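You operate a simulated robot arm through the tools that you are given. There is no shell and no other tool. Be economical: measure what you need, move in short steps, check, and stop when the job is done.

The job below is to be done with a simulated robot arm. You get a single attempt, and the scene is never put back.

JOB
Leak-test the white finished cap. A fail goes in the reject bin, a pass back in its well.
Fine: tester stays on at 40; open the blue valve before lifting the lid; leave the lid on the bench.

The check looks at the end state, three seconds after you hand in, the way a careful person would. Anything else that was tipped, shoved, dropped, spilled or broken makes it a failure. A push-on lid holds only when it is set on centred and level and pressed home; a screw cap is set on level and turned clockwise until tight.

ROBOT AND FRAMES
A 6-joint arm with a two-finger gripper on a trunk, on a base that drives. Base frame: it is fixed to the floor where the robot stands at the start and does not move with it; the origin is under the middle of the robot, x ahead of it, y to its left, z up; the surface under the hand at the start is at about z = 0.86. Units: m, degrees, N and s.
With the tool pointing down near the work surface it reaches from about 0.28 to 0.72 m from the robot's upright axis, wherever it stands. Its first joint turns from -166.0 to 166.0 degrees. Places, roughly: blue valve handle [0.7, -0.1, 0.9]; green leak button [0.6, -0.3, 0.9]; leak tester [0.7, -0.4, 0.9]; middle of the steel seat ring [0.6, -0.2, 0.9]; small black knob [0.6, -0.4, 0.9]; steel seat ring [0.6, -0.2, 0.9]; tester rocker switch [0.7, -0.4, 0.9]; top of the check bench [0.7, 0.1, 0.9]. Payload 1.57 kg.
The tool frame sits at the grasp point between the pads (the TCP): z along the fingers, y along the line on which they close. The tips reach 0.021 m beyond it. Largest opening 0.07 m; the body of the gripper starts 0.05 m behind the TCP.
Orientation is that of the tool frame in the base frame, as a unit quaternion [x, y, z, w]. With the fingers straight down and closing along the base's y, the tool's x points along the base's -x, its y along +y and its z along -z.

CONTROLS
- The arm moves only by the tool nudge_tool. Its argument "targets" is a list of rows, each a list of 7 numbers: the gripper command, from -1 (fully open) to 1 (shut), values between in proportion, then the shift along the tool's x, y, z in units of 30 mm (1.0 is 30 mm), then the turn, a rotation vector about the tool's x, y, z in units of 8 degrees (1.0 is 8 degrees). In form: [[hand, dx, dy, dz, ax, ay, az], ...]. A call has 1 to 12 rows; each row shifts and turns the commanded pose from where the row before left it, along the tool's axes as they then stand. A call with a number of a shift or a turn outside -1 to 1 is refused whole. Each row takes 0.2 s and may step no farther than 0.05 m and 8.6 degrees from the row before; otherwise, or with a gripper value out of range, the whole call is refused. Where a pose cannot be reached the arm comes as near as it can. A force on the tool above 40 N (or 10 N above the force at the start of the call, whichever is more), or a blocked arm, ends the call early, and 0.2 s more pass. Each finger halts on what it meets, pressing with about 30 N; the grip force reading is that of the motor and also rises with nothing between the fingers. The clock runs only during rows and for 0.2 s after the last one: add rows that do not move to give the fingers time. It gives the time, the measured TCP pose, the force on the tool (base axes), the opening and the grip force at its end, in the units of the frame above (readings bear some noise), with the torque about the TCP (base axes, N m) and any sound that the robot's microphone picked up, and new pictures: "pictures" is both (left out), scene, wrist or none.
- Cameras (640 x 400 px; columns grow to the right, rows downward): "scene" is now at [0.0101, 0.0965, 1.5105]; the picture's right is [-0.56, -0.83, 0.00], its down [-0.48, 0.32, -0.82] and it looks along [0.68, -0.46, -0.57] (base axes); focal length 253 px, centre (320, 200). "wrist" rides on the gripper at [0.079, 0.004, -0.081] in the tool frame; the picture's right is [-0.05, 1.00, 0.00], its down [-0.67, -0.04, -0.75] and it looks along [-0.74, -0.04, 0.67] (tool axes); focal length 256 px, centre (320, 200). There is no depth. A picture from a camera that has moved, and an enlarged one, comes with that camera's place and axes in the base frame and with its lens. The place of the scene camera against the robot may be out by one fixed shift of up to 0.018 m in any direction.
- roll_base(legs): drives the robot by 1 to 6 legs, each [ahead, left, turn to the left] in m, m and degrees, along the robot's own axes; the way and the turn of a leg run together, so that a leg with both is an arc; at most 1.5 m and 180 degrees a leg. The arm and the cameras ride along, it lands a little off, and it stops where it bumps. It gives what a move gives, and a new picture of the scene camera.
- head_to(pan, tilt): turns the head with the scene camera to pan (to the left, within 155 degrees either way) and tilt (down, from -29 to 69), counted from straight ahead of the robot. It gives what a move gives, and a new picture of the scene camera.
- close_up(camera, box): a new picture of the part [left, top, right, bottom] of that camera's present view, enlarged. The clock stands still meanwhile.
- job_done(): hands the job in; it is judged then, once.

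Go step by step. Nothing tells you exact positions but the pictures and the camera data: compare them with the known pose of the tool, close in by small moves and look again before you grip or let go. The budget is 120 turns and 260 pictures, counting those below and the enlarged ones. Unless the task says otherwise, let go and move clear before handing in, and close with one line.

The tools are called after ">>>" as name(argument=value, ...) on one line, values as JSON. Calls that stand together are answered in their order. nudge_tool: Moves the arm, as the interface text tells. Its arguments: {"type":"object","properties":{"targets":{"type":"array","items":{"type":"array","items":{"type":"number"}}},"pictures":{"type":"string","enum":["both","scene","wrist","none"]}},"required":["targets"]} The other tools are called the same way: roll_base (legs) drives the base; head_to (pan, tilt) turns the head that bears the scene camera; close_up (camera, box) takes an enlarged picture of a part of a camera's view; job_done () hands the job in.

At the start:

```text
time: 0.0
tool_pos: [0.4078, -0.0973, 1.1774]
tool_rot: [0.0, 1.0, -0.001, -0.001]
wrist_force: [-0.4, 1.1, -0.6]
moment: [-0.01, 0.02, -0.01]
opening: 0.0699
gripper_force: 0.0
robot x, y, heading: [-0.0001, -0.0008, 0.0]
head pan, tilt: [-33.8, 34.9]
```

scene: 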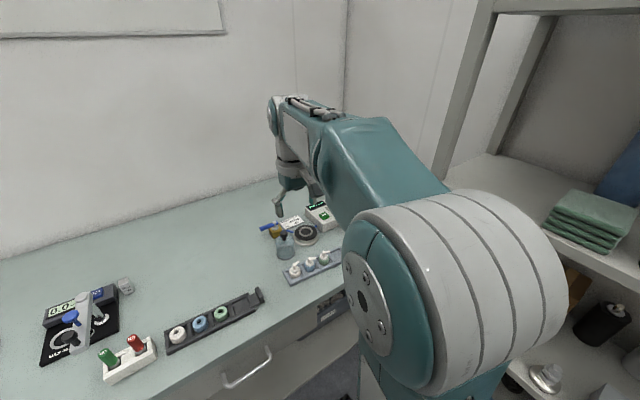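
wrist: 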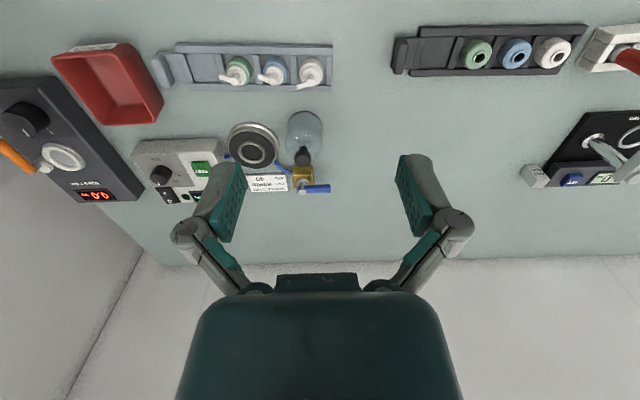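

I see a bench with a tester, a seat ring, a clear dome, a valve, a red bin and two racks of caps. I'll look closely first.

>>> close_up(camera="wrist", box=[130, 100, 350, 220])

>>> close_up(camera="wrist", box=[140, 20, 360, 130])

>>> close_up(camera="wrist", box=[380, 10, 640, 220])

>>> close_up(camera="scene", box=[240, 190, 350, 290])

>>> close_up(camera="wrist", box=[0, 30, 180, 220])

```text
2.91 times, centred on (240, 160) of wrist
camera zoom: at [0.3292, -0.0938, 1.2575], right [0.05, 1.0, 0.0], down [0.67, -0.04, 0.74], along [0.74, -0.04, -0.67], focal length 745 px, centre (553, 316)
```

zoom: 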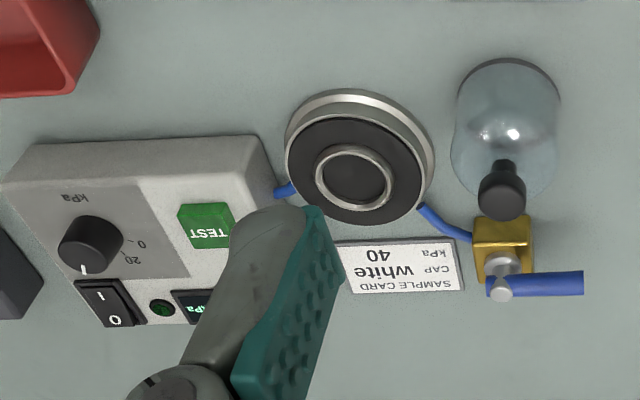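

```text
2.91 times, centred on (250, 75) of wrist
camera zoom: at [0.3292, -0.0938, 1.2575], right [0.05, 1.0, 0.0], down [0.67, -0.04, 0.74], along [0.74, -0.04, -0.67], focal length 745 px, centre (524, 564)
```

zoom: 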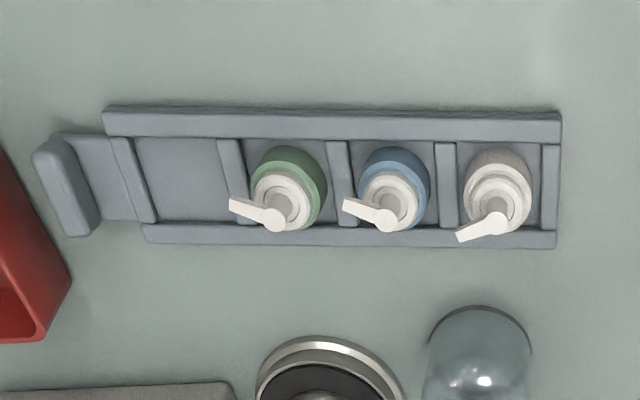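

```text
1.90 times, centred on (510, 115) of wrist
camera zoom: at [0.3292, -0.0938, 1.2575], right [0.05, 1.0, 0.0], down [0.67, -0.04, 0.74], along [0.74, -0.04, -0.67], focal length 488 px, centre (-42, 362)
```

zoom: 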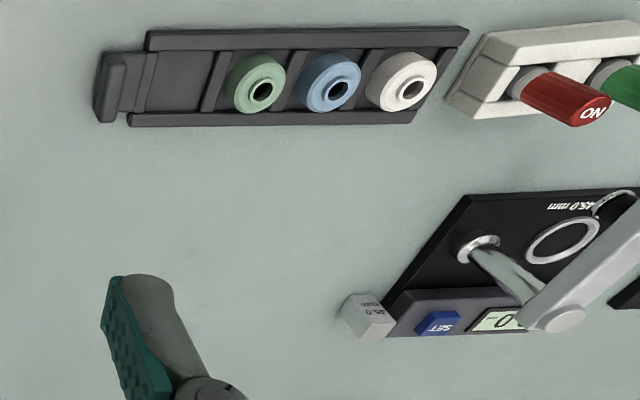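

```text
4.00 times, centred on (295, 240) of scene
camera zoom: at [0.0101, 0.0965, 1.5105], right [-0.56, -0.83, 0.0], down [-0.48, 0.32, -0.82], along [0.68, -0.46, -0.57], focal length 1013 px, centre (420, 40)
```

zoom: 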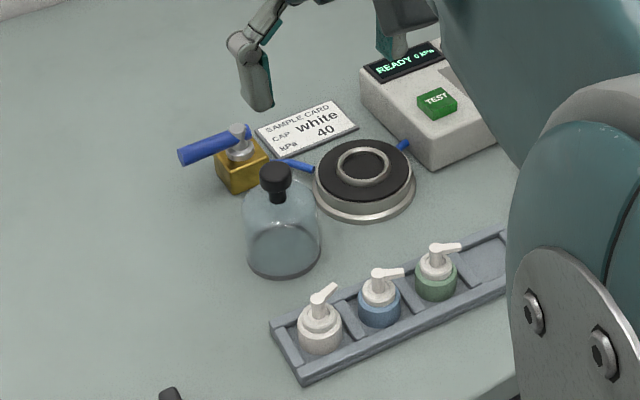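

```text
2.11 times, centred on (90, 125) of wrist
camera zoom: at [0.3292, -0.0938, 1.2575], right [0.05, 1.0, 0.0], down [0.67, -0.04, 0.74], along [0.74, -0.04, -0.67], focal length 539 px, centre (804, 358)
```

zoom: 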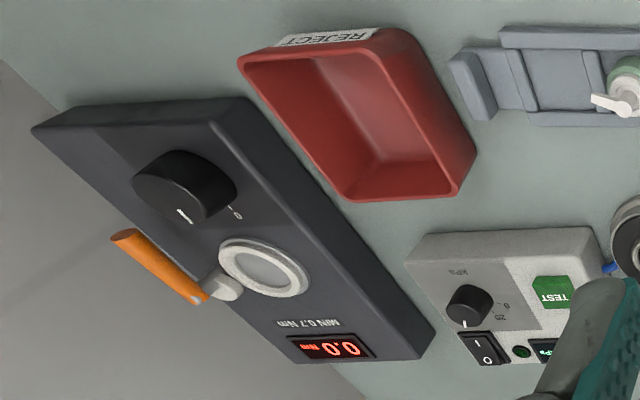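

The caps with pump nozzles sit in the grey rack, and the sample card says white at 40 kPa. The tester is at the edge of my reach, so I'll check for room on the right before driving.

>>> head_to(pan=-80, tilt=55)

```text
time: 1.1
tool_pos: [0.4083, -0.099, 1.1768]
tool_rot: [-0.001, 1.0, 0.0, -0.001]
wrist_force: [1.1, 0.0, 0.2]
moment: [0.0, 0.0, -0.01]
opening: 0.0697
gripper_force: 0.2
robot x, y, heading: [0.0018, -0.0017, -0.2]
head pan, tilt: [-80.0, 55.0]
camera scene: at [-0.0506, 0.0745, 1.4821], right [-0.98, -0.17, 0.0], down [-0.14, 0.81, -0.57], along [0.1, -0.57, -0.82], focal length 253 px, centre (320, 200)
```

scene: 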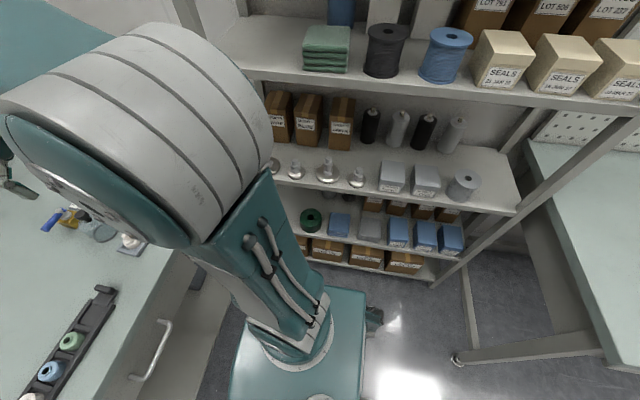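

There is some room to the right of the base. I'll drive 0.13 m right and then view the bench again.

>>> roll_base(legs=[[0, -0.13, 0]])

>>> head_to(pan=-20, tilt=40)

```text
time: 2.4
tool_pos: [0.4083, -0.2223, 1.1773]
tool_rot: [-0.001, 1.0, -0.001, 0.0]
wrist_force: [0.5, -1.1, -0.3]
moment: [0.06, -0.03, -0.02]
opening: 0.07
gripper_force: 0.0
robot x, y, heading: [0.0011, -0.1298, -0.1]
head pan, tilt: [-80.0, 55.0]
camera scene: at [-0.0506, -0.0429, 1.4815], right [-0.98, -0.17, 0.0], down [-0.14, 0.8, -0.58], along [0.1, -0.57, -0.81], focal length 253 px, centre (320, 200)
```

scene: 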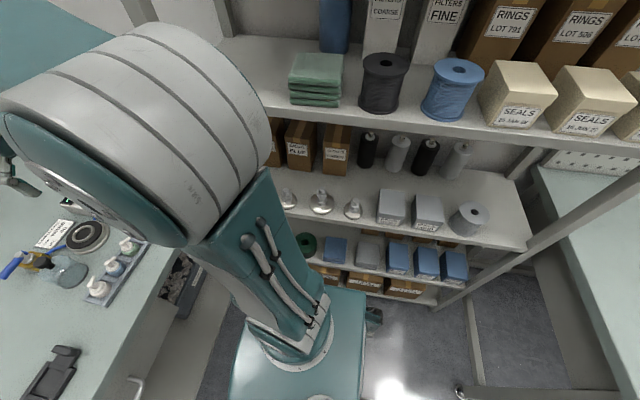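

```text
time: 3.7
tool_pos: [0.4092, -0.2248, 1.1762]
tool_rot: [-0.001, 1.0, 0.0, 0.0]
wrist_force: [0.6, 0.0, -0.4]
moment: [-0.05, 0.0, 0.04]
opening: 0.0701
gripper_force: 0.2
robot x, y, heading: [-0.0001, -0.1267, -0.1]
head pan, tilt: [-20.0, 40.0]
camera scene: at [0.0167, -0.0046, 1.5023], right [-0.34, -0.94, 0.0], down [-0.6, 0.22, -0.77], along [0.72, -0.26, -0.64], focal length 253 px, centre (320, 200)
```

scene: 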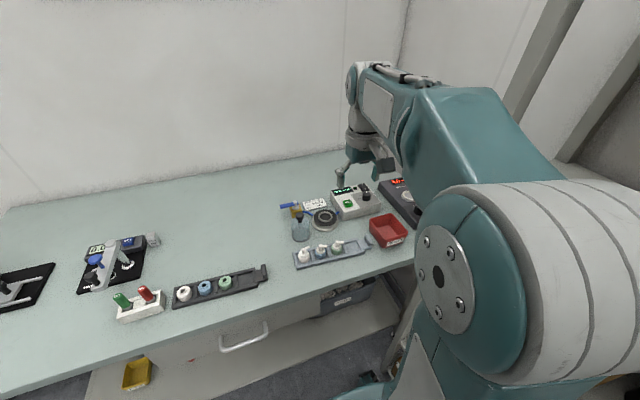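

I'm moving the wrist camera closer to the tester.

>>> nudge_tool(targets=[[-1, -0.6, -0.9, 0.8, 0, 0, 0], [-1, -0.6, -0.9, 0.8, 0, 0, 0], [-1, -0.6, -0.9, 0.8, 0, 0, 0], [-1, -0.6, -0.6, 0.8, 0, 0, 0], [-1, 0, 0, 0, 0, 0, 0], [-1, 0, 0, 0, 0, 0, 0]])

>>> close_up(camera="scene", box=[270, 170, 390, 270])

```text
time: 5.1
tool_pos: [0.482, -0.3285, 1.0776]
tool_rot: [0.0, 1.0, 0.001, 0.0]
wrist_force: [-0.8, -0.4, -0.9]
moment: [-0.01, -0.01, -0.02]
opening: 0.0698
gripper_force: 0.1
robot x, y, heading: [-0.0018, -0.1278, 0.0]
head pan, tilt: [-20.0, 40.0]
camera scene: at [0.0172, -0.0123, 1.5028], right [-0.34, -0.94, 0.0], down [-0.6, 0.22, -0.77], along [0.72, -0.26, -0.64], focal length 253 px, centre (320, 200)
camera wrist: at [0.4025, -0.3247, 1.1599], right [0.05, 1.0, 0.0], down [0.67, -0.04, 0.74], along [0.74, -0.04, -0.67], focal length 256 px, centre (320, 200)
```

scene: 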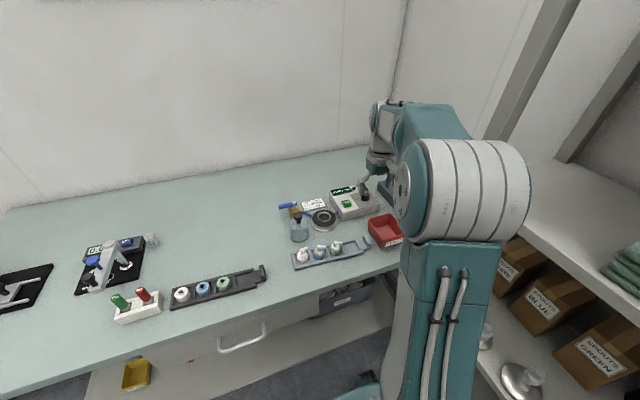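
wrist: 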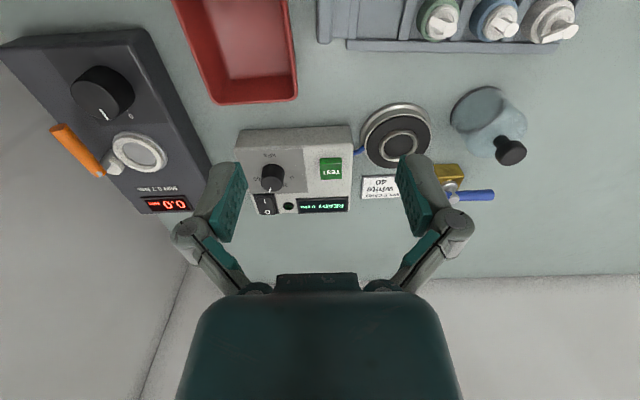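

```text
4.00 times, centred on (330, 220) of scene
camera zoom: at [0.0172, -0.0123, 1.5028], right [-0.34, -0.94, 0.0], down [-0.6, 0.22, -0.77], along [0.72, -0.26, -0.64], focal length 1013 px, centre (280, 120)
```

zoom: 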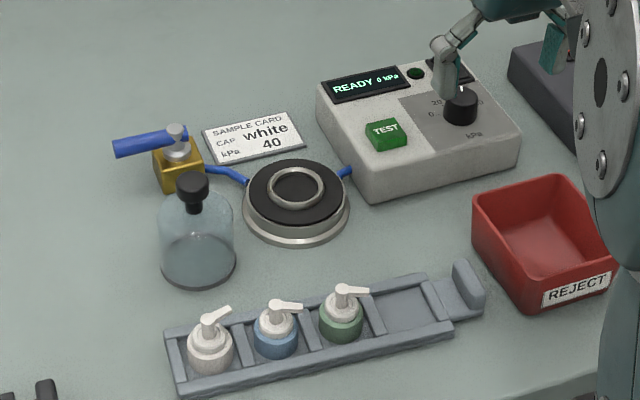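

>>> close_up(camera="wrist", box=[230, 120, 370, 220])

>>> close_up(camera="wrist", box=[340, 70, 540, 210])

```text
4.00 times, centred on (300, 170) of wrist
camera zoom: at [0.4025, -0.3247, 1.1599], right [0.05, 1.0, 0.0], down [0.67, -0.04, 0.74], along [0.74, -0.04, -0.67], focal length 1024 px, centre (400, 320)
```

zoom: 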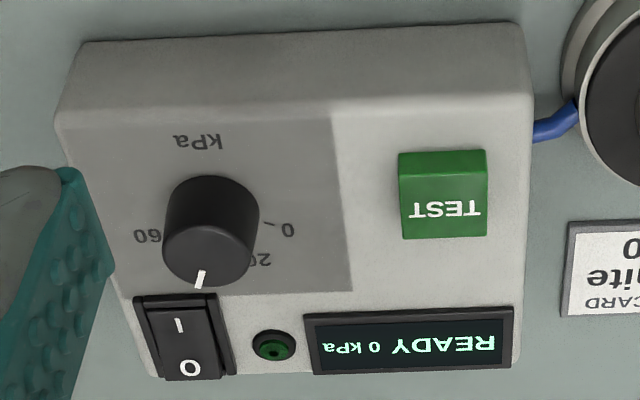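

```text
2.86 times, centred on (440, 140) of wrist
camera zoom: at [0.4025, -0.3247, 1.1599], right [0.05, 1.0, 0.0], down [0.67, -0.04, 0.74], along [0.74, -0.04, -0.67], focal length 731 px, centre (-23, 371)
```

zoom: 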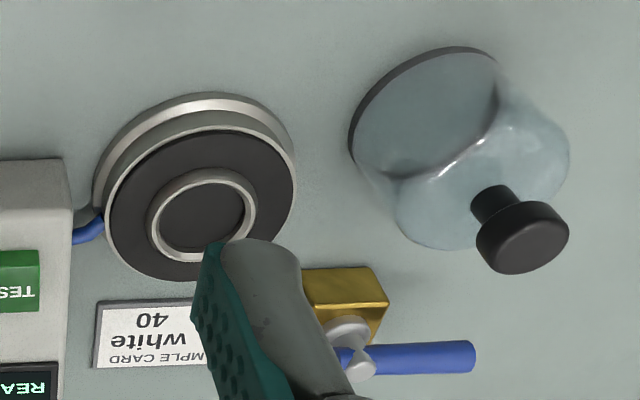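

The dial runs 0, 20, (40), 60 and I can't see the pointer well from here. I'll tilt the wrist to view it from above.

>>> nudge_tool(targets=[[-1, -1, -0.8, 0, 0, 0, 0], [-1, -0.8, -0.8, 0, 0, 0, 0], [-1, 0, 0, 0, 0, 1, 0], [-1, 0, 0, 0, 0, 1, 0], [-1, 0, 0, 0, 0, 1, 0], [-1, 0, 0, 0, 0, 1, 0], [-1, 0, 0, 0, 0, 0, 0], [-1, 0, 0, 0, 0, 0, 0]], pictures="wrist")

```text
time: 6.9
tool_pos: [0.526, -0.3764, 1.0729]
tool_rot: [-0.001, 0.962, 0.002, -0.275]
wrist_force: [0.5, -0.3, 0.2]
moment: [-0.04, 0.02, 0.03]
opening: 0.0702
gripper_force: 0.1
out of reach, approached as far as the arm can: row 6
robot x, y, heading: [0.0011, -0.131, 0.3]
head pan, tilt: [-20.0, 40.0]
camera wrist: at [0.5011, -0.3717, 1.183], right [0.04, 1.0, -0.02], down [0.96, -0.03, 0.28], along [0.28, -0.04, -0.96], focal length 256 px, centre (320, 200)
```

wrist: 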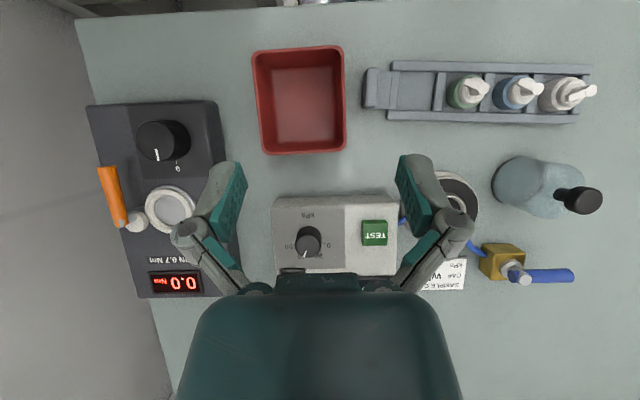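

>>> close_up(camera="wrist", box=[265, 190, 345, 290])

>>> close_up(camera="wrist", box=[430, 50, 630, 300])

```text
4.00 times, centred on (305, 240) of wrist
camera zoom: at [0.5011, -0.3717, 1.183], right [0.04, 1.0, -0.02], down [0.96, -0.03, 0.28], along [0.28, -0.04, -0.96], focal length 1024 px, centre (380, 40)
```

zoom: 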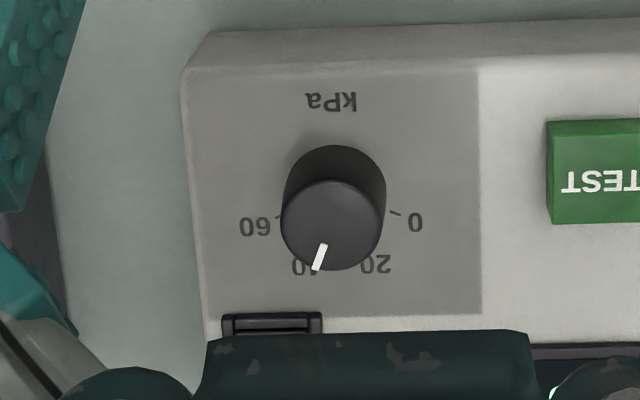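

```text
1.60 times, centred on (530, 175) of wrist
camera zoom: at [0.5011, -0.3717, 1.183], right [0.04, 1.0, -0.02], down [0.96, -0.03, 0.28], along [0.28, -0.04, -0.96], focal length 410 px, centre (-16, 240)
```

zoom: 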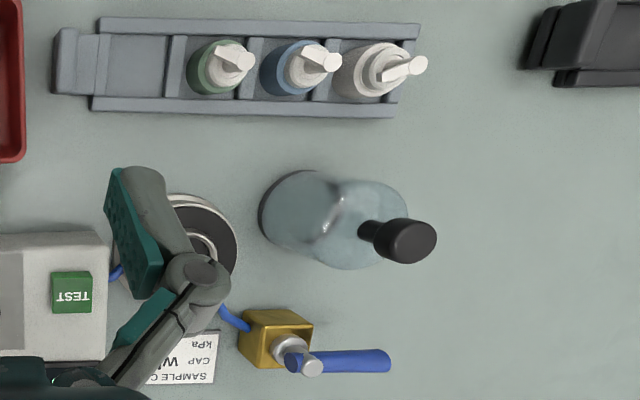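

The dial is set at 40 and the tester is on. The blue handle lies in line with the hose, which normally means open. I'm levelling the hand and turning it 90° over the white cap for a precise look.

>>> nudge_tool(targets=[[-1, 0, 0, -0.5, 0, -1, 0], [-1, 0, 0, 0, 0, -1, 0], [-1, 0, 0, 0, 0, -1, 0], [-1, 0, 0, 0, 0, -1, 0], [-1, 0, 1, 0, 0, 0, 1], [-1, 0, 0, 0, 0, 0, 1], [-1, 0, 0, 0, 0, 0, 1], [-1, 0, 0, 0, 0, 0, 1], [-1, 0, 0, 0, 0, 0, 1], [-1, 0, 0, 0, 0, 0, 1], [-1, 0, 0, 0, 0, 0, 1], [-1, 0, 0, 0, 0, 0, 1]], pictures="none")

>>> nudge_tool(targets=[[-1, 0, 0, 0, 0, 0, 1], [-1, 0, 0, 0, 0, 0, 1], [-1, 0, 0, 0, 0, 0, 1], [-1, 0, 0, 0, 0, 0, 0.25], [-1, 1, 0, 0, 0, 0, 0], [-1, 1, 0, 0, 0, 0, 0], [-1, 1, 0, 0, 0, 0, 0], [-1, 1, 0, 0, 0, 0, 0], [-1, 1, 0, 0, 0, 0, 0], [-1, 1, 0, 0, 0, 0, 0], [-1, 0, 0, 0, 0, 0, 0], [-1, 0, 0, 0, 0, 0, 0]], pictures="both")

```text
time: 9.5
tool_pos: [0.5341, -0.3469, 1.0856]
tool_rot: [0.53, 0.848, 0.002, -0.002]
wrist_force: [-0.2, -0.1, -0.8]
moment: [-0.01, 0.01, 0.02]
opening: 0.07
gripper_force: 0.1
robot x, y, heading: [-0.0027, -0.1311, 0.2]
head pan, tilt: [-20.0, 40.0]
```

```text
time: 12.1
tool_pos: [0.5328, -0.1652, 1.086]
tool_rot: [0.706, 0.708, 0.002, -0.001]
wrist_force: [0.3, -0.8, -0.1]
moment: [0.03, -0.01, 0.02]
opening: 0.07
gripper_force: 0.0
robot x, y, heading: [0.0018, -0.1285, -0.1]
head pan, tilt: [-20.0, 40.0]
camera scene: at [0.0174, -0.0117, 1.5027], right [-0.34, -0.94, 0.0], down [-0.61, 0.22, -0.77], along [0.72, -0.26, -0.64], focal length 253 px, centre (320, 200)
camera wrist: at [0.5378, -0.0863, 1.1668], right [1.0, -0.05, 0.0], down [-0.03, -0.67, 0.74], along [-0.04, -0.74, -0.67], focal length 256 px, centre (320, 200)
```

scene: 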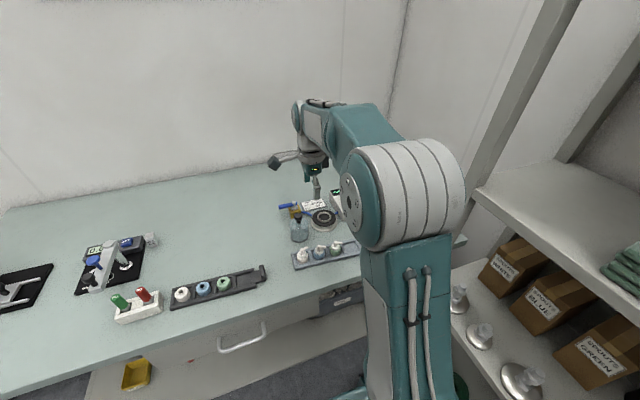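
wrist: 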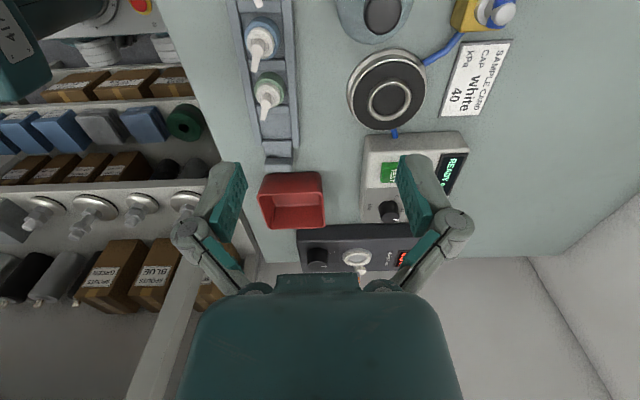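

The yaw is set. I'm shifting toward the white cap.

>>> nudge_tool(targets=[[-1, 1, -0.7, 0, 0, 0, 0], [-1, 0.9, -0.7, 0, 0, 0, 0], [-1, 0, -0.7, 0, 0, 0, 0], [-1, 0, 0, 0, 0, 0, 0], [-1, 0, 0, 0, 0, 0, 0]], pictures="wrist")

>>> close_up(camera="wrist", box=[280, 0, 480, 125])

>>> close_up(camera="wrist", box=[370, 60, 530, 160])

```text
time: 13.3
tool_pos: [0.4713, -0.1096, 1.0873]
tool_rot: [0.707, 0.708, 0.0, -0.003]
wrist_force: [0.2, -0.7, 0.6]
moment: [0.01, 0.0, -0.04]
opening: 0.0701
gripper_force: 0.1
robot x, y, heading: [-0.0015, -0.1303, -0.1]
head pan, tilt: [-20.0, 40.0]
camera wrist: at [0.4756, -0.0298, 1.1678], right [1.0, -0.05, 0.0], down [-0.03, -0.67, 0.74], along [-0.04, -0.74, -0.67], focal length 256 px, centre (320, 200)
```

wrist: 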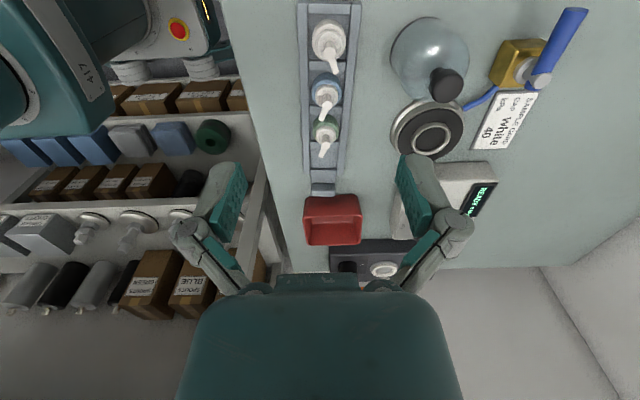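

```text
3.20 times, centred on (380, 62) of wrist
camera zoom: at [0.4756, -0.0298, 1.1678], right [1.0, -0.05, 0.0], down [-0.03, -0.67, 0.74], along [-0.04, -0.74, -0.67], focal length 819 px, centre (128, 640)
```

zoom: 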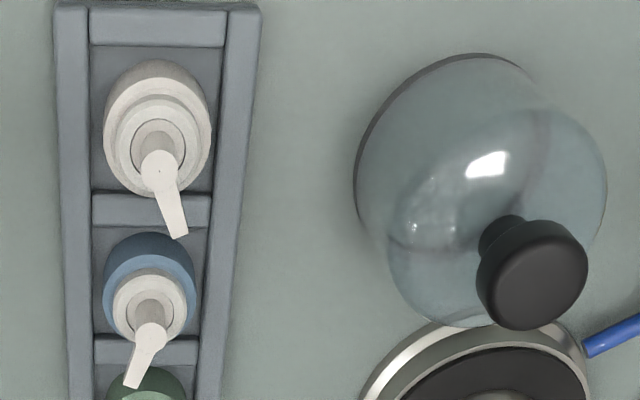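

```text
4.00 times, centred on (450, 110) of wrist
camera zoom: at [0.4756, -0.0298, 1.1678], right [1.0, -0.05, 0.0], down [-0.03, -0.67, 0.74], along [-0.04, -0.74, -0.67], focal length 1024 px, centre (-200, 560)
```

zoom: 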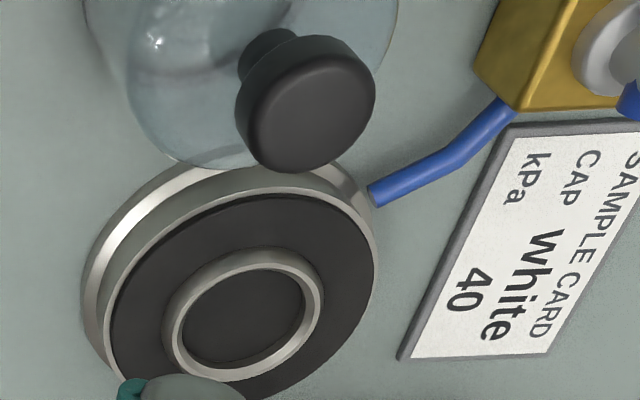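

The white cap is near (0.479, -0.110), with its top near z = 0.92. I'll check the rail height from the side view.

>>> close_up(camera="scene", box=[280, 195, 360, 275])

```text
5.00 times, centred on (320, 235) of scene
camera zoom: at [0.017, -0.0116, 1.5027], right [-0.34, -0.94, 0.0], down [-0.6, 0.22, -0.77], along [0.72, -0.26, -0.64], focal length 1266 px, centre (320, 25)
```

zoom: 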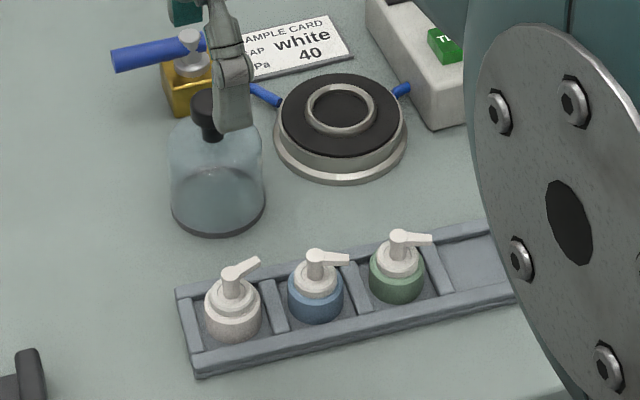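

The rack walls are low, with tops near 0.875. I'm aligning and descending part way.

>>> nudge_tool(targets=[[-1, 0, 0.3, 1, 0, 0, 0], [-1, 0, 0, 1, 0, 0, 0], [-1, 0, 0, 1, 0, 0, 0], [-1, 0, 0, 1, 0, 0, 0], [-1, 0, 0, 0, 0, 0, 0], [-1, 0, 0, 0, 0, 0, 0]], pictures="wrist")

>>> close_up(camera="wrist", box=[200, 30, 440, 230])

```text
time: 14.7
tool_pos: [0.4773, -0.1089, 0.9665]
tool_rot: [0.706, 0.708, 0.002, -0.001]
wrist_force: [1.1, 1.0, -0.9]
moment: [0.01, -0.01, -0.01]
opening: 0.0698
gripper_force: 0.0
robot x, y, heading: [0.0017, -0.1278, 0.2]
head pan, tilt: [-20.0, 40.0]
camera wrist: at [0.4816, -0.0293, 1.047], right [1.0, -0.05, 0.0], down [-0.03, -0.67, 0.74], along [-0.04, -0.74, -0.67], focal length 256 px, centre (320, 200)
```

wrist: 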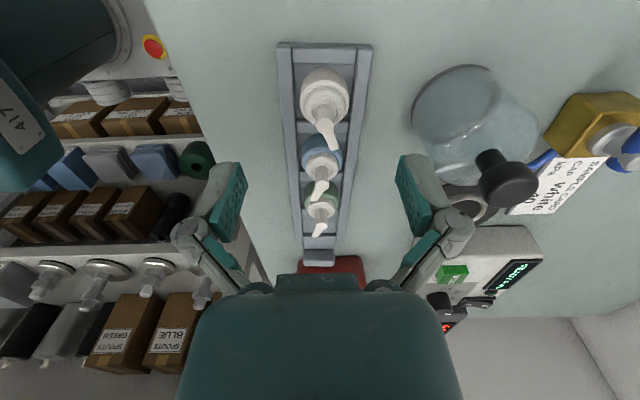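

```text
2.00 times, centred on (320, 130) of wrist
camera zoom: at [0.4816, -0.0293, 1.047], right [1.0, -0.05, 0.0], down [-0.03, -0.67, 0.74], along [-0.04, -0.74, -0.67], focal length 512 px, centre (320, 340)
```

zoom: 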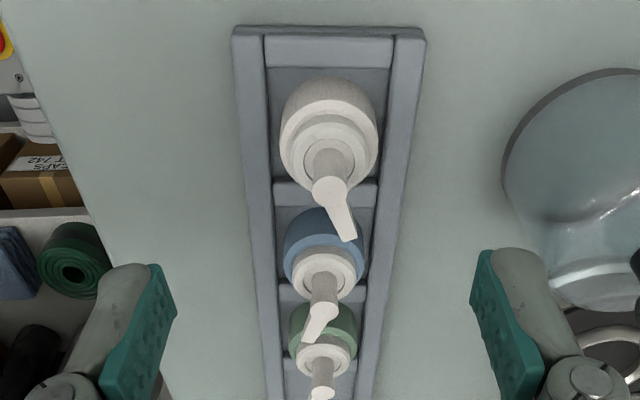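

The cap is about 2.5 mm farther in +x and likely a few mm toward -y. I'll descend a bit more and re-measure.

>>> nudge_tool(targets=[[-1, -0.15, 0.09, 0.5, 0, 0, 0], [-1, 0, 0, 0.5, 0, 0, 0], [-1, 0, 0, 0, 0, 0, 0], [-1, 0, 0, 0, 0, 0, 0]], pictures="none")

>>> close_up(camera="wrist", box=[200, 30, 440, 230])

>>> close_up(camera="scene", box=[270, 195, 350, 275])

```text
time: 15.7
tool_pos: [0.4801, -0.1123, 0.9372]
tool_rot: [0.706, 0.708, 0.001, -0.001]
wrist_force: [0.2, -1.2, 0.2]
moment: [-0.03, -0.01, 0.01]
opening: 0.0701
gripper_force: 0.0
robot x, y, heading: [0.0021, -0.1277, -0.1]
head pan, tilt: [-20.0, 40.0]
```

```text
2.00 times, centred on (320, 130) of wrist
camera zoom: at [0.4852, -0.0335, 1.0178], right [1.0, -0.05, 0.0], down [-0.03, -0.67, 0.74], along [-0.04, -0.74, -0.67], focal length 512 px, centre (320, 340)
```

zoom: 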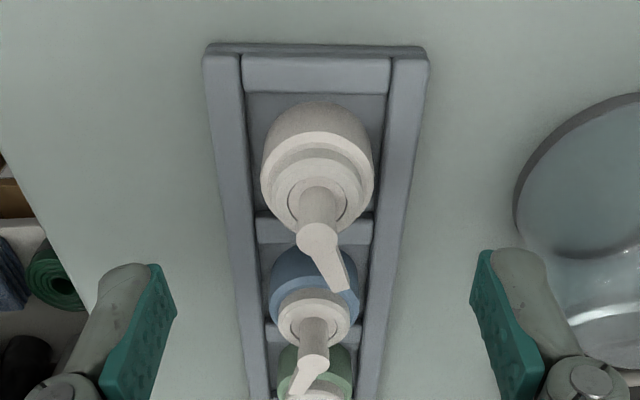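

```text
5.00 times, centred on (310, 235) of scene
camera zoom: at [0.0173, -0.0114, 1.5027], right [-0.34, -0.94, 0.0], down [-0.61, 0.22, -0.77], along [0.72, -0.26, -0.64], focal length 1266 px, centre (370, 25)
```

zoom: 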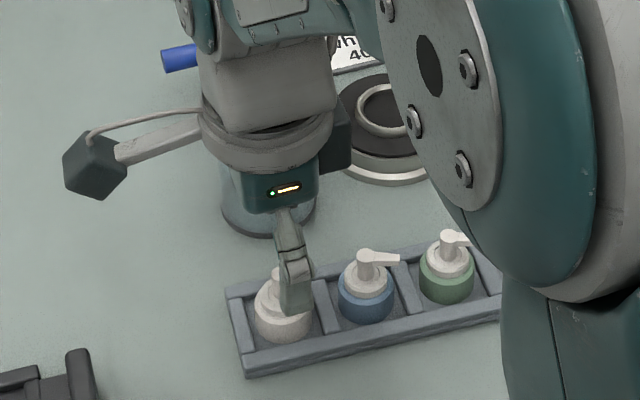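

The cap is centred in x, and the well midpoint gives y ≈ -0.112, which matches the tool. I'm descending to z = 0.90 and gripping.

>>> nudge_tool(targets=[[-1, 0, -0.02, 0.6, 0, 0, 0], [-1, 0, 0, 0.6, 0, 0, 0], [-1, 0, 0, 0, 0, 0, 0], [-1, 0, 0, 0, 0, 0, 0]], pictures="wrist")

>>> close_up(camera="scene", box=[270, 195, 350, 275])

```text
time: 16.7
tool_pos: [0.4818, -0.1118, 0.9021]
tool_rot: [0.706, 0.708, 0.001, -0.001]
wrist_force: [0.2, -0.5, -0.6]
moment: [-0.03, 0.01, 0.01]
opening: 0.0699
gripper_force: 0.0
robot x, y, heading: [0.0013, -0.1264, -0.1]
head pan, tilt: [-20.0, 40.0]
camera wrist: at [0.4853, -0.0321, 0.9824], right [1.0, -0.05, 0.0], down [-0.03, -0.67, 0.74], along [-0.04, -0.74, -0.67], focal length 256 px, centre (320, 200)
```

wrist: 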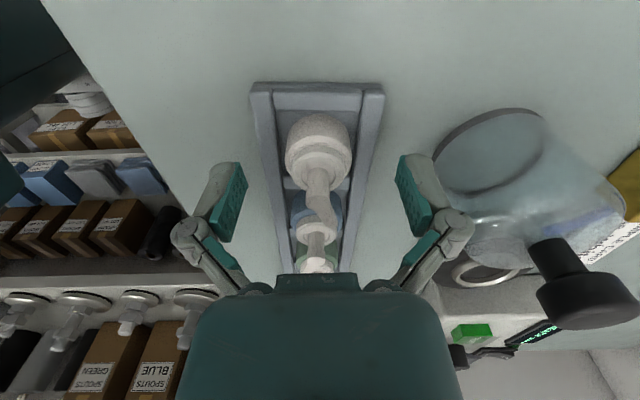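

```text
5.00 times, centred on (310, 235) of scene
camera zoom: at [0.0174, -0.0113, 1.5027], right [-0.34, -0.94, 0.0], down [-0.61, 0.22, -0.77], along [0.72, -0.26, -0.64], focal length 1266 px, centre (370, 25)
```

zoom: 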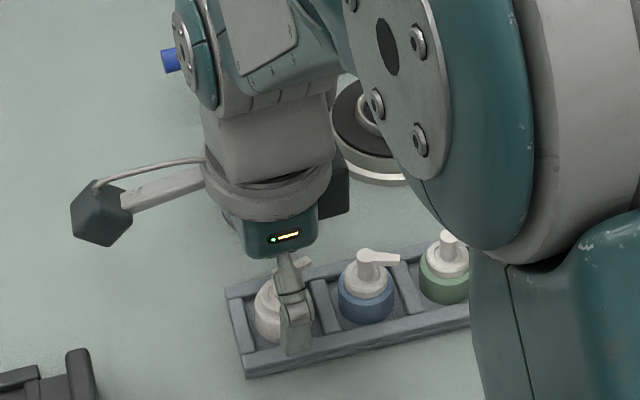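

The cap is centred between the fingers with the tips at shoulder height. I'm lowering 4 mm and closing.

>>> nudge_tool(targets=[[-1, 0, -0.03, 0.13, 0, 0, 0], [-1, 0, 0, 0, 0, 0, 0]], pictures="none")

>>> nudge_tool(targets=[[0.3, 0, 0, 0, 0, 0, 0], [0.6, 0, 0, 0, 0, 0, 0], [0.8, 0, 0, 0, 0, 0, 0], [0.8, 0, 0, 0, 0, 0, 0]], pictures="wrist")

```text
time: 17.3
tool_pos: [0.4799, -0.1121, 0.8979]
tool_rot: [0.706, 0.708, 0.002, -0.001]
wrist_force: [-0.2, -0.4, 0.9]
moment: [-0.01, -0.01, 0.0]
opening: 0.0698
gripper_force: 0.0
robot x, y, heading: [-0.0014, -0.1294, -0.1]
head pan, tilt: [-20.0, 40.0]
```

```text
time: 18.3
tool_pos: [0.4799, -0.1098, 0.8975]
tool_rot: [0.706, 0.708, 0.001, -0.001]
wrist_force: [-0.2, 0.2, 5.6]
moment: [-0.01, -0.01, 0.01]
opening: 0.0314
gripper_force: 10.0
robot x, y, heading: [0.0009, -0.1284, -0.4]
head pan, tilt: [-20.0, 40.0]
camera wrist: at [0.4848, -0.0321, 0.9783], right [1.0, -0.05, 0.0], down [-0.03, -0.67, 0.74], along [-0.04, -0.74, -0.67], focal length 256 px, centre (320, 200)
```

wrist: 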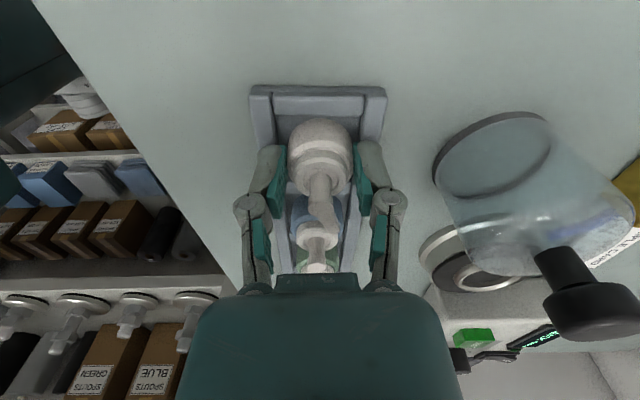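

The cap is gripped at a 31 mm opening. I'm lifting it slowly and checking.

>>> nudge_tool(targets=[[1, 0, 0, 0, 0, 0, 0], [1, 0, 0, -0.2, 0, 0, 0], [1, 0, 0, -0.4, 0, 0, 0], [1, 0, 0, -0.7, 0, 0, 0], [1, 0, 0, -1, 0, 0, 0], [1, 0, 0, -1, 0, 0, 0], [1, 0, 0, -0.8, 0, 0, 0], [1, 0, 0, 0, 0, 0, 0]], pictures="both")

>>> close_up(camera="wrist", box=[220, 50, 420, 250])

```text
time: 20.1
tool_pos: [0.4805, -0.1129, 1.022]
tool_rot: [0.706, 0.708, 0.0, -0.001]
wrist_force: [1.3, 0.2, 0.6]
moment: [0.01, -0.02, 0.03]
opening: 0.0308
gripper_force: 10.6
robot x, y, heading: [0.0004, -0.1277, -0.0]
head pan, tilt: [-20.0, 40.0]
camera scene: at [0.0172, -0.0114, 1.5027], right [-0.34, -0.94, 0.0], down [-0.6, 0.22, -0.77], along [0.72, -0.26, -0.64], focal length 253 px, centre (320, 200)
camera wrist: at [0.4851, -0.0336, 1.1021], right [1.0, -0.05, 0.0], down [-0.03, -0.67, 0.74], along [-0.04, -0.74, -0.67], focal length 256 px, centre (320, 200)
```

scene: 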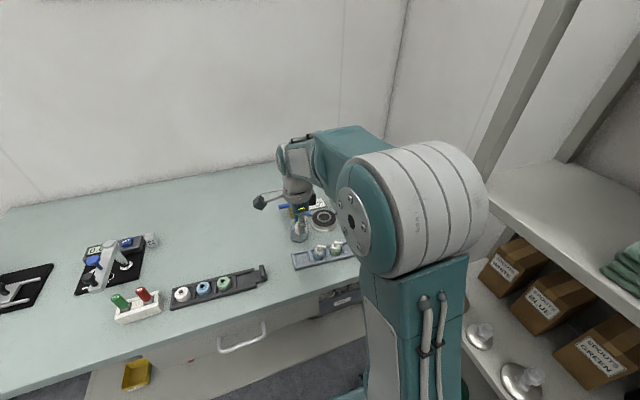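
wrist: 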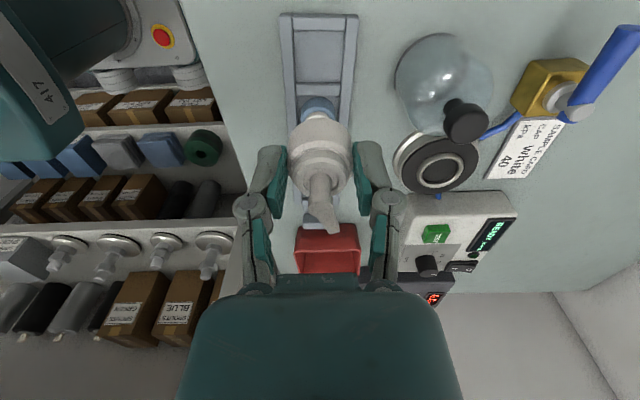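

```text
2.00 times, centred on (320, 150) of wrist
camera zoom: at [0.4851, -0.0336, 1.1021], right [1.0, -0.05, 0.0], down [-0.03, -0.67, 0.74], along [-0.04, -0.74, -0.67], focal length 512 px, centre (320, 300)
```

zoom: 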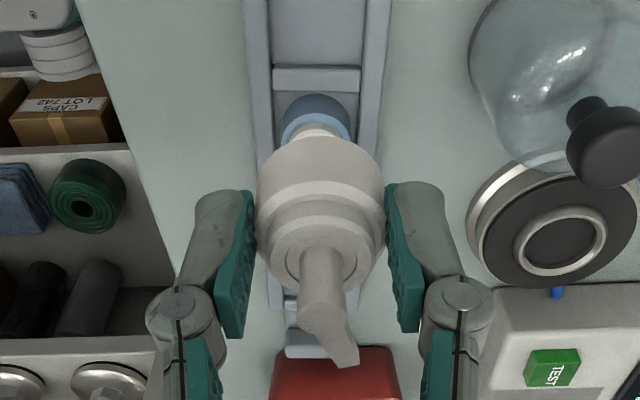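

The cap is held upright. The seat centre comes out at (0.611, -0.234), top near 0.88, from several views. I'm moving over it in an L-shaped path that avoids the dome.

>>> nudge_tool(targets=[[1, -1, 0, 0, 0, 0, 0], [1, -1, 0, 0, 0, 0, 0], [1, -1, 0, 0, 0, 0, 0], [1, -1, 0, 0, 0, 0, 0], [1, 0, 1, 0, 0, 0, 0], [1, 0, 1, 0, 0, 0, 0], [1, 0, 1, 0, 0, 0, 0], [1, 0, 1, 0, 0, 0, 0], [1, 0, 0.35, 0, 0, 0, 0], [1, 0, 0, 0, 0, 0, 0], [1, 0, 0, 0, 0, 0, 0]], pictures="both")

>>> close_up(camera="wrist", box=[220, 50, 420, 250])

>>> close_up(camera="scene", box=[280, 165, 360, 245])

```text
time: 22.5
tool_pos: [0.6116, -0.2329, 1.0185]
tool_rot: [0.706, 0.708, 0.002, -0.002]
wrist_force: [-0.9, 0.0, 0.1]
moment: [0.02, 0.03, 0.0]
opening: 0.0319
gripper_force: 10.1
robot x, y, heading: [0.0006, -0.1298, -0.1]
head pan, tilt: [-20.0, 40.0]
camera scene: at [0.0179, -0.012, 1.5027], right [-0.34, -0.94, 0.0], down [-0.61, 0.22, -0.77], along [0.72, -0.26, -0.64], focal length 253 px, centre (320, 200)
camera wrist: at [0.6153, -0.154, 1.101], right [1.0, -0.05, 0.0], down [-0.03, -0.67, 0.74], along [-0.04, -0.74, -0.67], focal length 256 px, centre (320, 200)
```

scene: 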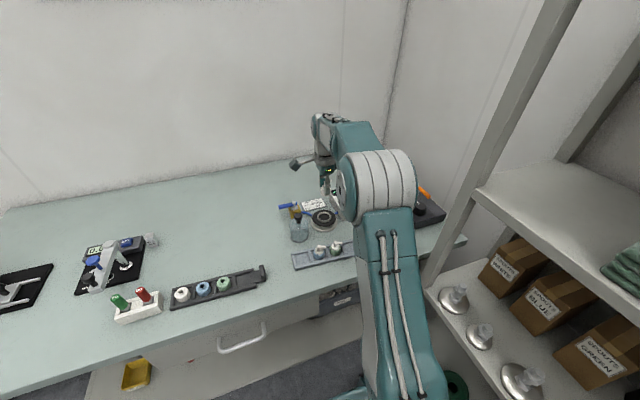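
wrist: 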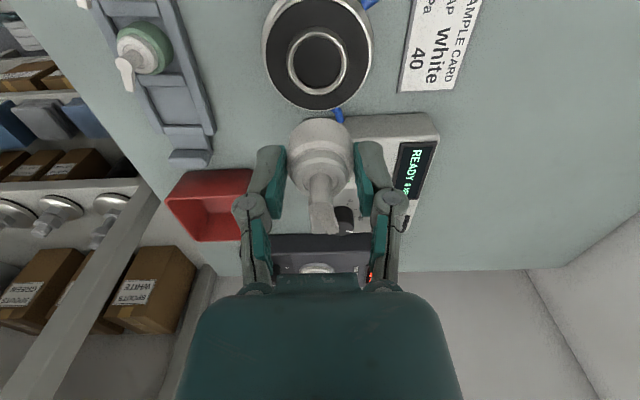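

```text
2.00 times, centred on (320, 150) of wrist
camera zoom: at [0.6153, -0.154, 1.101], right [1.0, -0.05, 0.0], down [-0.03, -0.67, 0.74], along [-0.04, -0.74, -0.67], focal length 512 px, centre (320, 300)
```

zoom: 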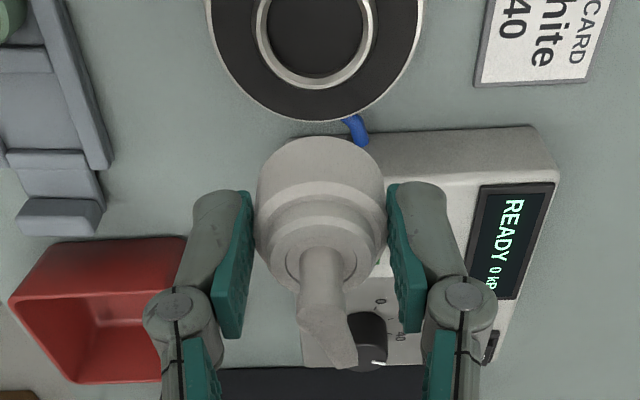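

```text
5.00 times, centred on (320, 205) of scene
camera zoom: at [0.0179, -0.012, 1.5027], right [-0.34, -0.94, 0.0], down [-0.61, 0.22, -0.77], along [0.72, -0.26, -0.64], focal length 1266 px, centre (320, 175)
```

zoom: 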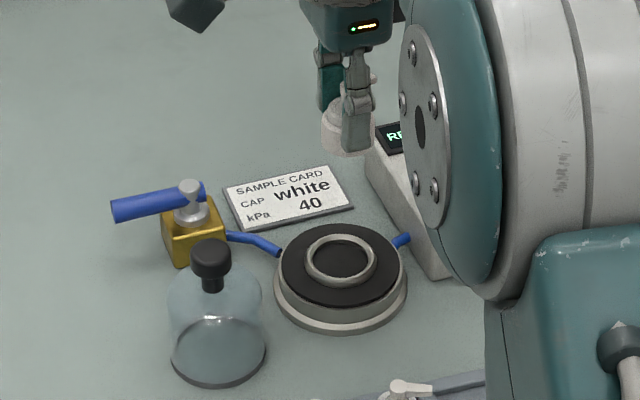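

The seat ring is about 1.5 mm in -x from the tool axis. I'm descending 85 mm with that correction and looking again.

>>> nudge_tool(targets=[[1, 0, -0.06, 0.8, 0, 0, 0], [1, 0, 0, 0.8, 0, 0, 0], [1, 0, 0, 0.7, 0, 0, 0], [1, 0, 0, 0.5, 0, 0, 0], [1, 0, 0, 0, 0, 0, 0], [1, 0, 0, 0, 0, 0, 0]], pictures="none")

>>> close_up(camera="wrist", box=[220, 50, 420, 250])

>>> close_up(camera="scene", box=[290, 175, 350, 235])

```text
time: 23.9
tool_pos: [0.6089, -0.2332, 0.9375]
tool_rot: [0.706, 0.709, 0.002, -0.001]
wrist_force: [-0.7, -0.3, -0.4]
moment: [0.0, -0.01, -0.01]
opening: 0.032
gripper_force: 10.2
robot x, y, heading: [0.0002, -0.1291, -0.2]
head pan, tilt: [-20.0, 40.0]
```

```text
2.00 times, centred on (320, 150) of wrist
camera zoom: at [0.6128, -0.1535, 1.0181], right [1.0, -0.05, 0.0], down [-0.03, -0.67, 0.74], along [-0.04, -0.74, -0.67], focal length 512 px, centre (320, 300)
```

zoom: 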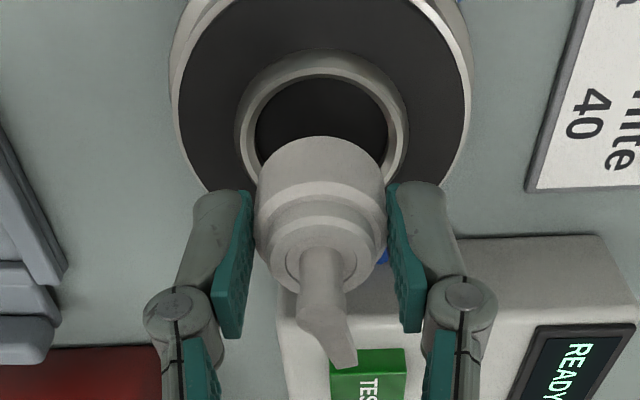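

```text
6.67 times, centred on (320, 205) of scene
camera zoom: at [0.0179, -0.0121, 1.5027], right [-0.34, -0.94, 0.0], down [-0.61, 0.22, -0.77], along [0.72, -0.26, -0.64], focal length 1688 px, centre (320, 167)
```

zoom: 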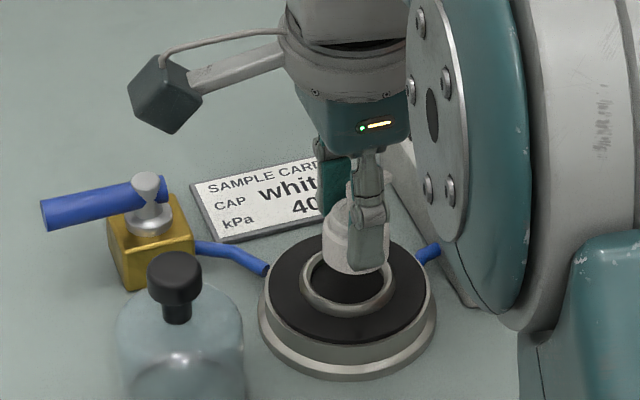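

The cap is aligned in x. I'm lowering 17 mm to judge the y alignment just above the ring.

>>> nudge_tool(targets=[[1, 0.0, 0, 0.3, 0, 0, 0], [1, 0, 0, 0.27, 0, 0, 0], [1, 0, 0, 0, 0, 0, 0], [1, 0, 0, 0, 0, 0, 0]], pictures="none")

>>> close_up(camera="wrist", box=[240, 70, 400, 230])

>>> close_up(camera="scene", box=[300, 190, 345, 235])

```text
time: 24.9
tool_pos: [0.6093, -0.2306, 0.9186]
tool_rot: [0.706, 0.708, 0.001, -0.002]
wrist_force: [-1.3, 3.1, -1.1]
moment: [0.1, 0.0, -0.04]
opening: 0.032
gripper_force: 10.4
robot x, y, heading: [-0.0022, -0.1271, -0.2]
head pan, tilt: [-20.0, 40.0]
```

```text
2.50 times, centred on (320, 150) of wrist
camera zoom: at [0.6136, -0.1523, 0.9996], right [1.0, -0.05, 0.0], down [-0.03, -0.67, 0.74], along [-0.04, -0.74, -0.67], focal length 640 px, centre (320, 325)
```

zoom: 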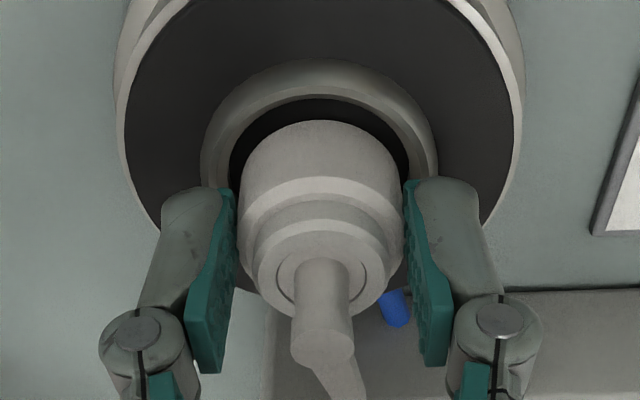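

```text
8.89 times, centred on (322, 212) of scene
camera zoom: at [0.0179, -0.0116, 1.5027], right [-0.34, -0.94, 0.0], down [-0.61, 0.22, -0.77], along [0.72, -0.26, -0.64], focal length 2251 px, centre (298, 89)
```

zoom: 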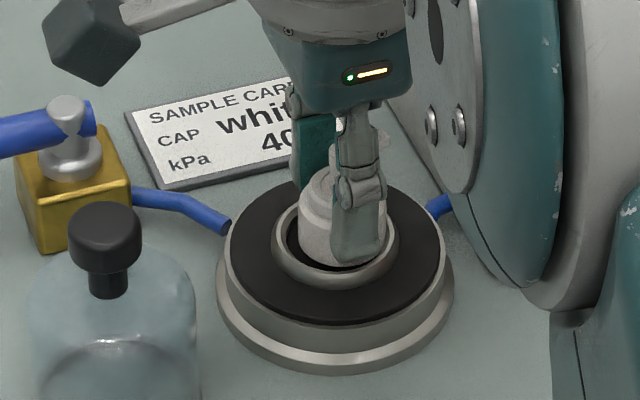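

There may be light contact. I'll re-read without moving.

>>> nudge_tool(targets=[[1, 0, 0, 0, 0, 0, 0], [1, 0, 0, 0, 0, 0, 0]], pictures="none")

>>> nudge_tool(targets=[[1, 0.06, 0, 0.0, 0, 0, 0], [1, 0, 0, 0, 0, 0, 0]], pictures="none")

```text
time: 25.5
tool_pos: [0.6105, -0.2316, 0.919]
tool_rot: [0.706, 0.708, 0.001, -0.001]
wrist_force: [-0.7, 3.3, -0.6]
moment: [0.09, 0.04, -0.03]
opening: 0.0316
gripper_force: 9.7
robot x, y, heading: [-0.0014, -0.1284, -0.2]
head pan, tilt: [-20.0, 40.0]
```

```text
time: 26.1
tool_pos: [0.6095, -0.2318, 0.9188]
tool_rot: [0.707, 0.708, 0.001, -0.001]
wrist_force: [-0.7, -0.7, 0.8]
moment: [-0.02, -0.01, 0.02]
opening: 0.0319
gripper_force: 9.9
robot x, y, heading: [-0.0013, -0.1315, -0.0]
head pan, tilt: [-20.0, 40.0]
```

Contact cleared, so the bottom is already inside the ring. I'll shift 1.5 mm more in +y and lower gently until it touches the floor.

>>> nudge_tool(targets=[[1, 0.05, 0, 0.0, 0, 0, 0], [1, 0, 0, 0.1, 0, 0, 0], [1, 0, 0, 0, 0, 0, 0]], pictures="none")

>>> nudge_tool(targets=[[1, 0, 0, 0.07, 0, 0, 0], [1, 0, 0, 0, 0, 0, 0]], pictures="none")

>>> nudge_tool(targets=[[1, 0, 0, 0.07, 0, 0, 0], [1, 0, 0, 0, 0, 0, 0]], pictures="none")

>>> close_up(camera="scene", box=[300, 190, 345, 235])

>>> close_up(camera="wrist", box=[240, 70, 400, 230])

```text
time: 26.9
tool_pos: [0.61, -0.2298, 0.9155]
tool_rot: [0.706, 0.708, 0.002, -0.002]
wrist_force: [0.9, -0.5, 0.5]
moment: [-0.02, -0.01, 0.01]
opening: 0.0319
gripper_force: 10.4
robot x, y, heading: [0.0001, -0.1278, 0.1]
head pan, tilt: [-20.0, 40.0]
```

```text
time: 27.5
tool_pos: [0.6104, -0.2287, 0.9141]
tool_rot: [0.707, 0.708, 0.002, -0.001]
wrist_force: [-0.8, 0.9, 5.9]
moment: [-0.03, 0.01, 0.02]
opening: 0.0319
gripper_force: 10.2
robot x, y, heading: [0.0015, -0.1274, -0.1]
head pan, tilt: [-20.0, 40.0]
```

```text
time: 28.1
tool_pos: [0.6099, -0.2295, 0.9109]
tool_rot: [0.707, 0.707, 0.001, -0.002]
wrist_force: [1.4, -0.7, 6.1]
moment: [0.0, -0.01, 0.01]
opening: 0.0319
gripper_force: 9.7
robot x, y, heading: [0.0005, -0.1259, -0.1]
head pan, tilt: [-20.0, 40.0]
```

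```text
8.89 times, centred on (322, 212) of scene
camera zoom: at [0.0175, -0.0119, 1.5027], right [-0.34, -0.94, 0.0], down [-0.61, 0.22, -0.77], along [0.72, -0.26, -0.64], focal length 2251 px, centre (298, 89)
```

zoom: 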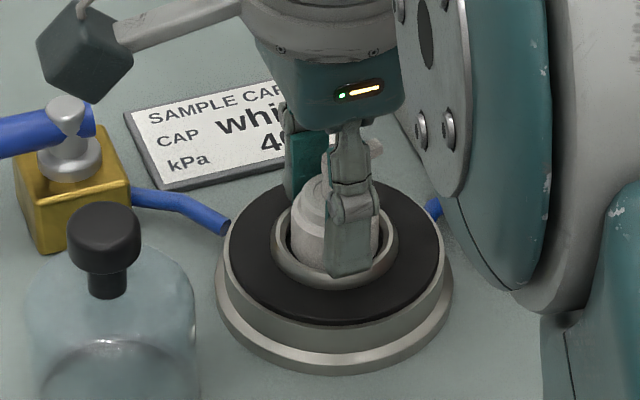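

```text
2.50 times, centred on (320, 150) of wrist
camera zoom: at [0.614, -0.15, 0.9921], right [1.0, -0.05, 0.0], down [-0.03, -0.67, 0.74], along [-0.04, -0.74, -0.67], focal length 640 px, centre (320, 325)
```

zoom: 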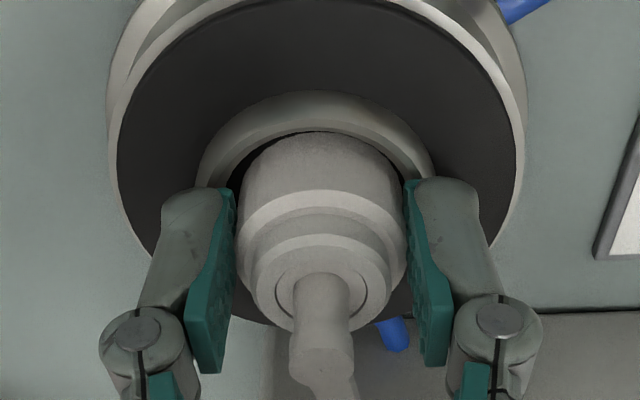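

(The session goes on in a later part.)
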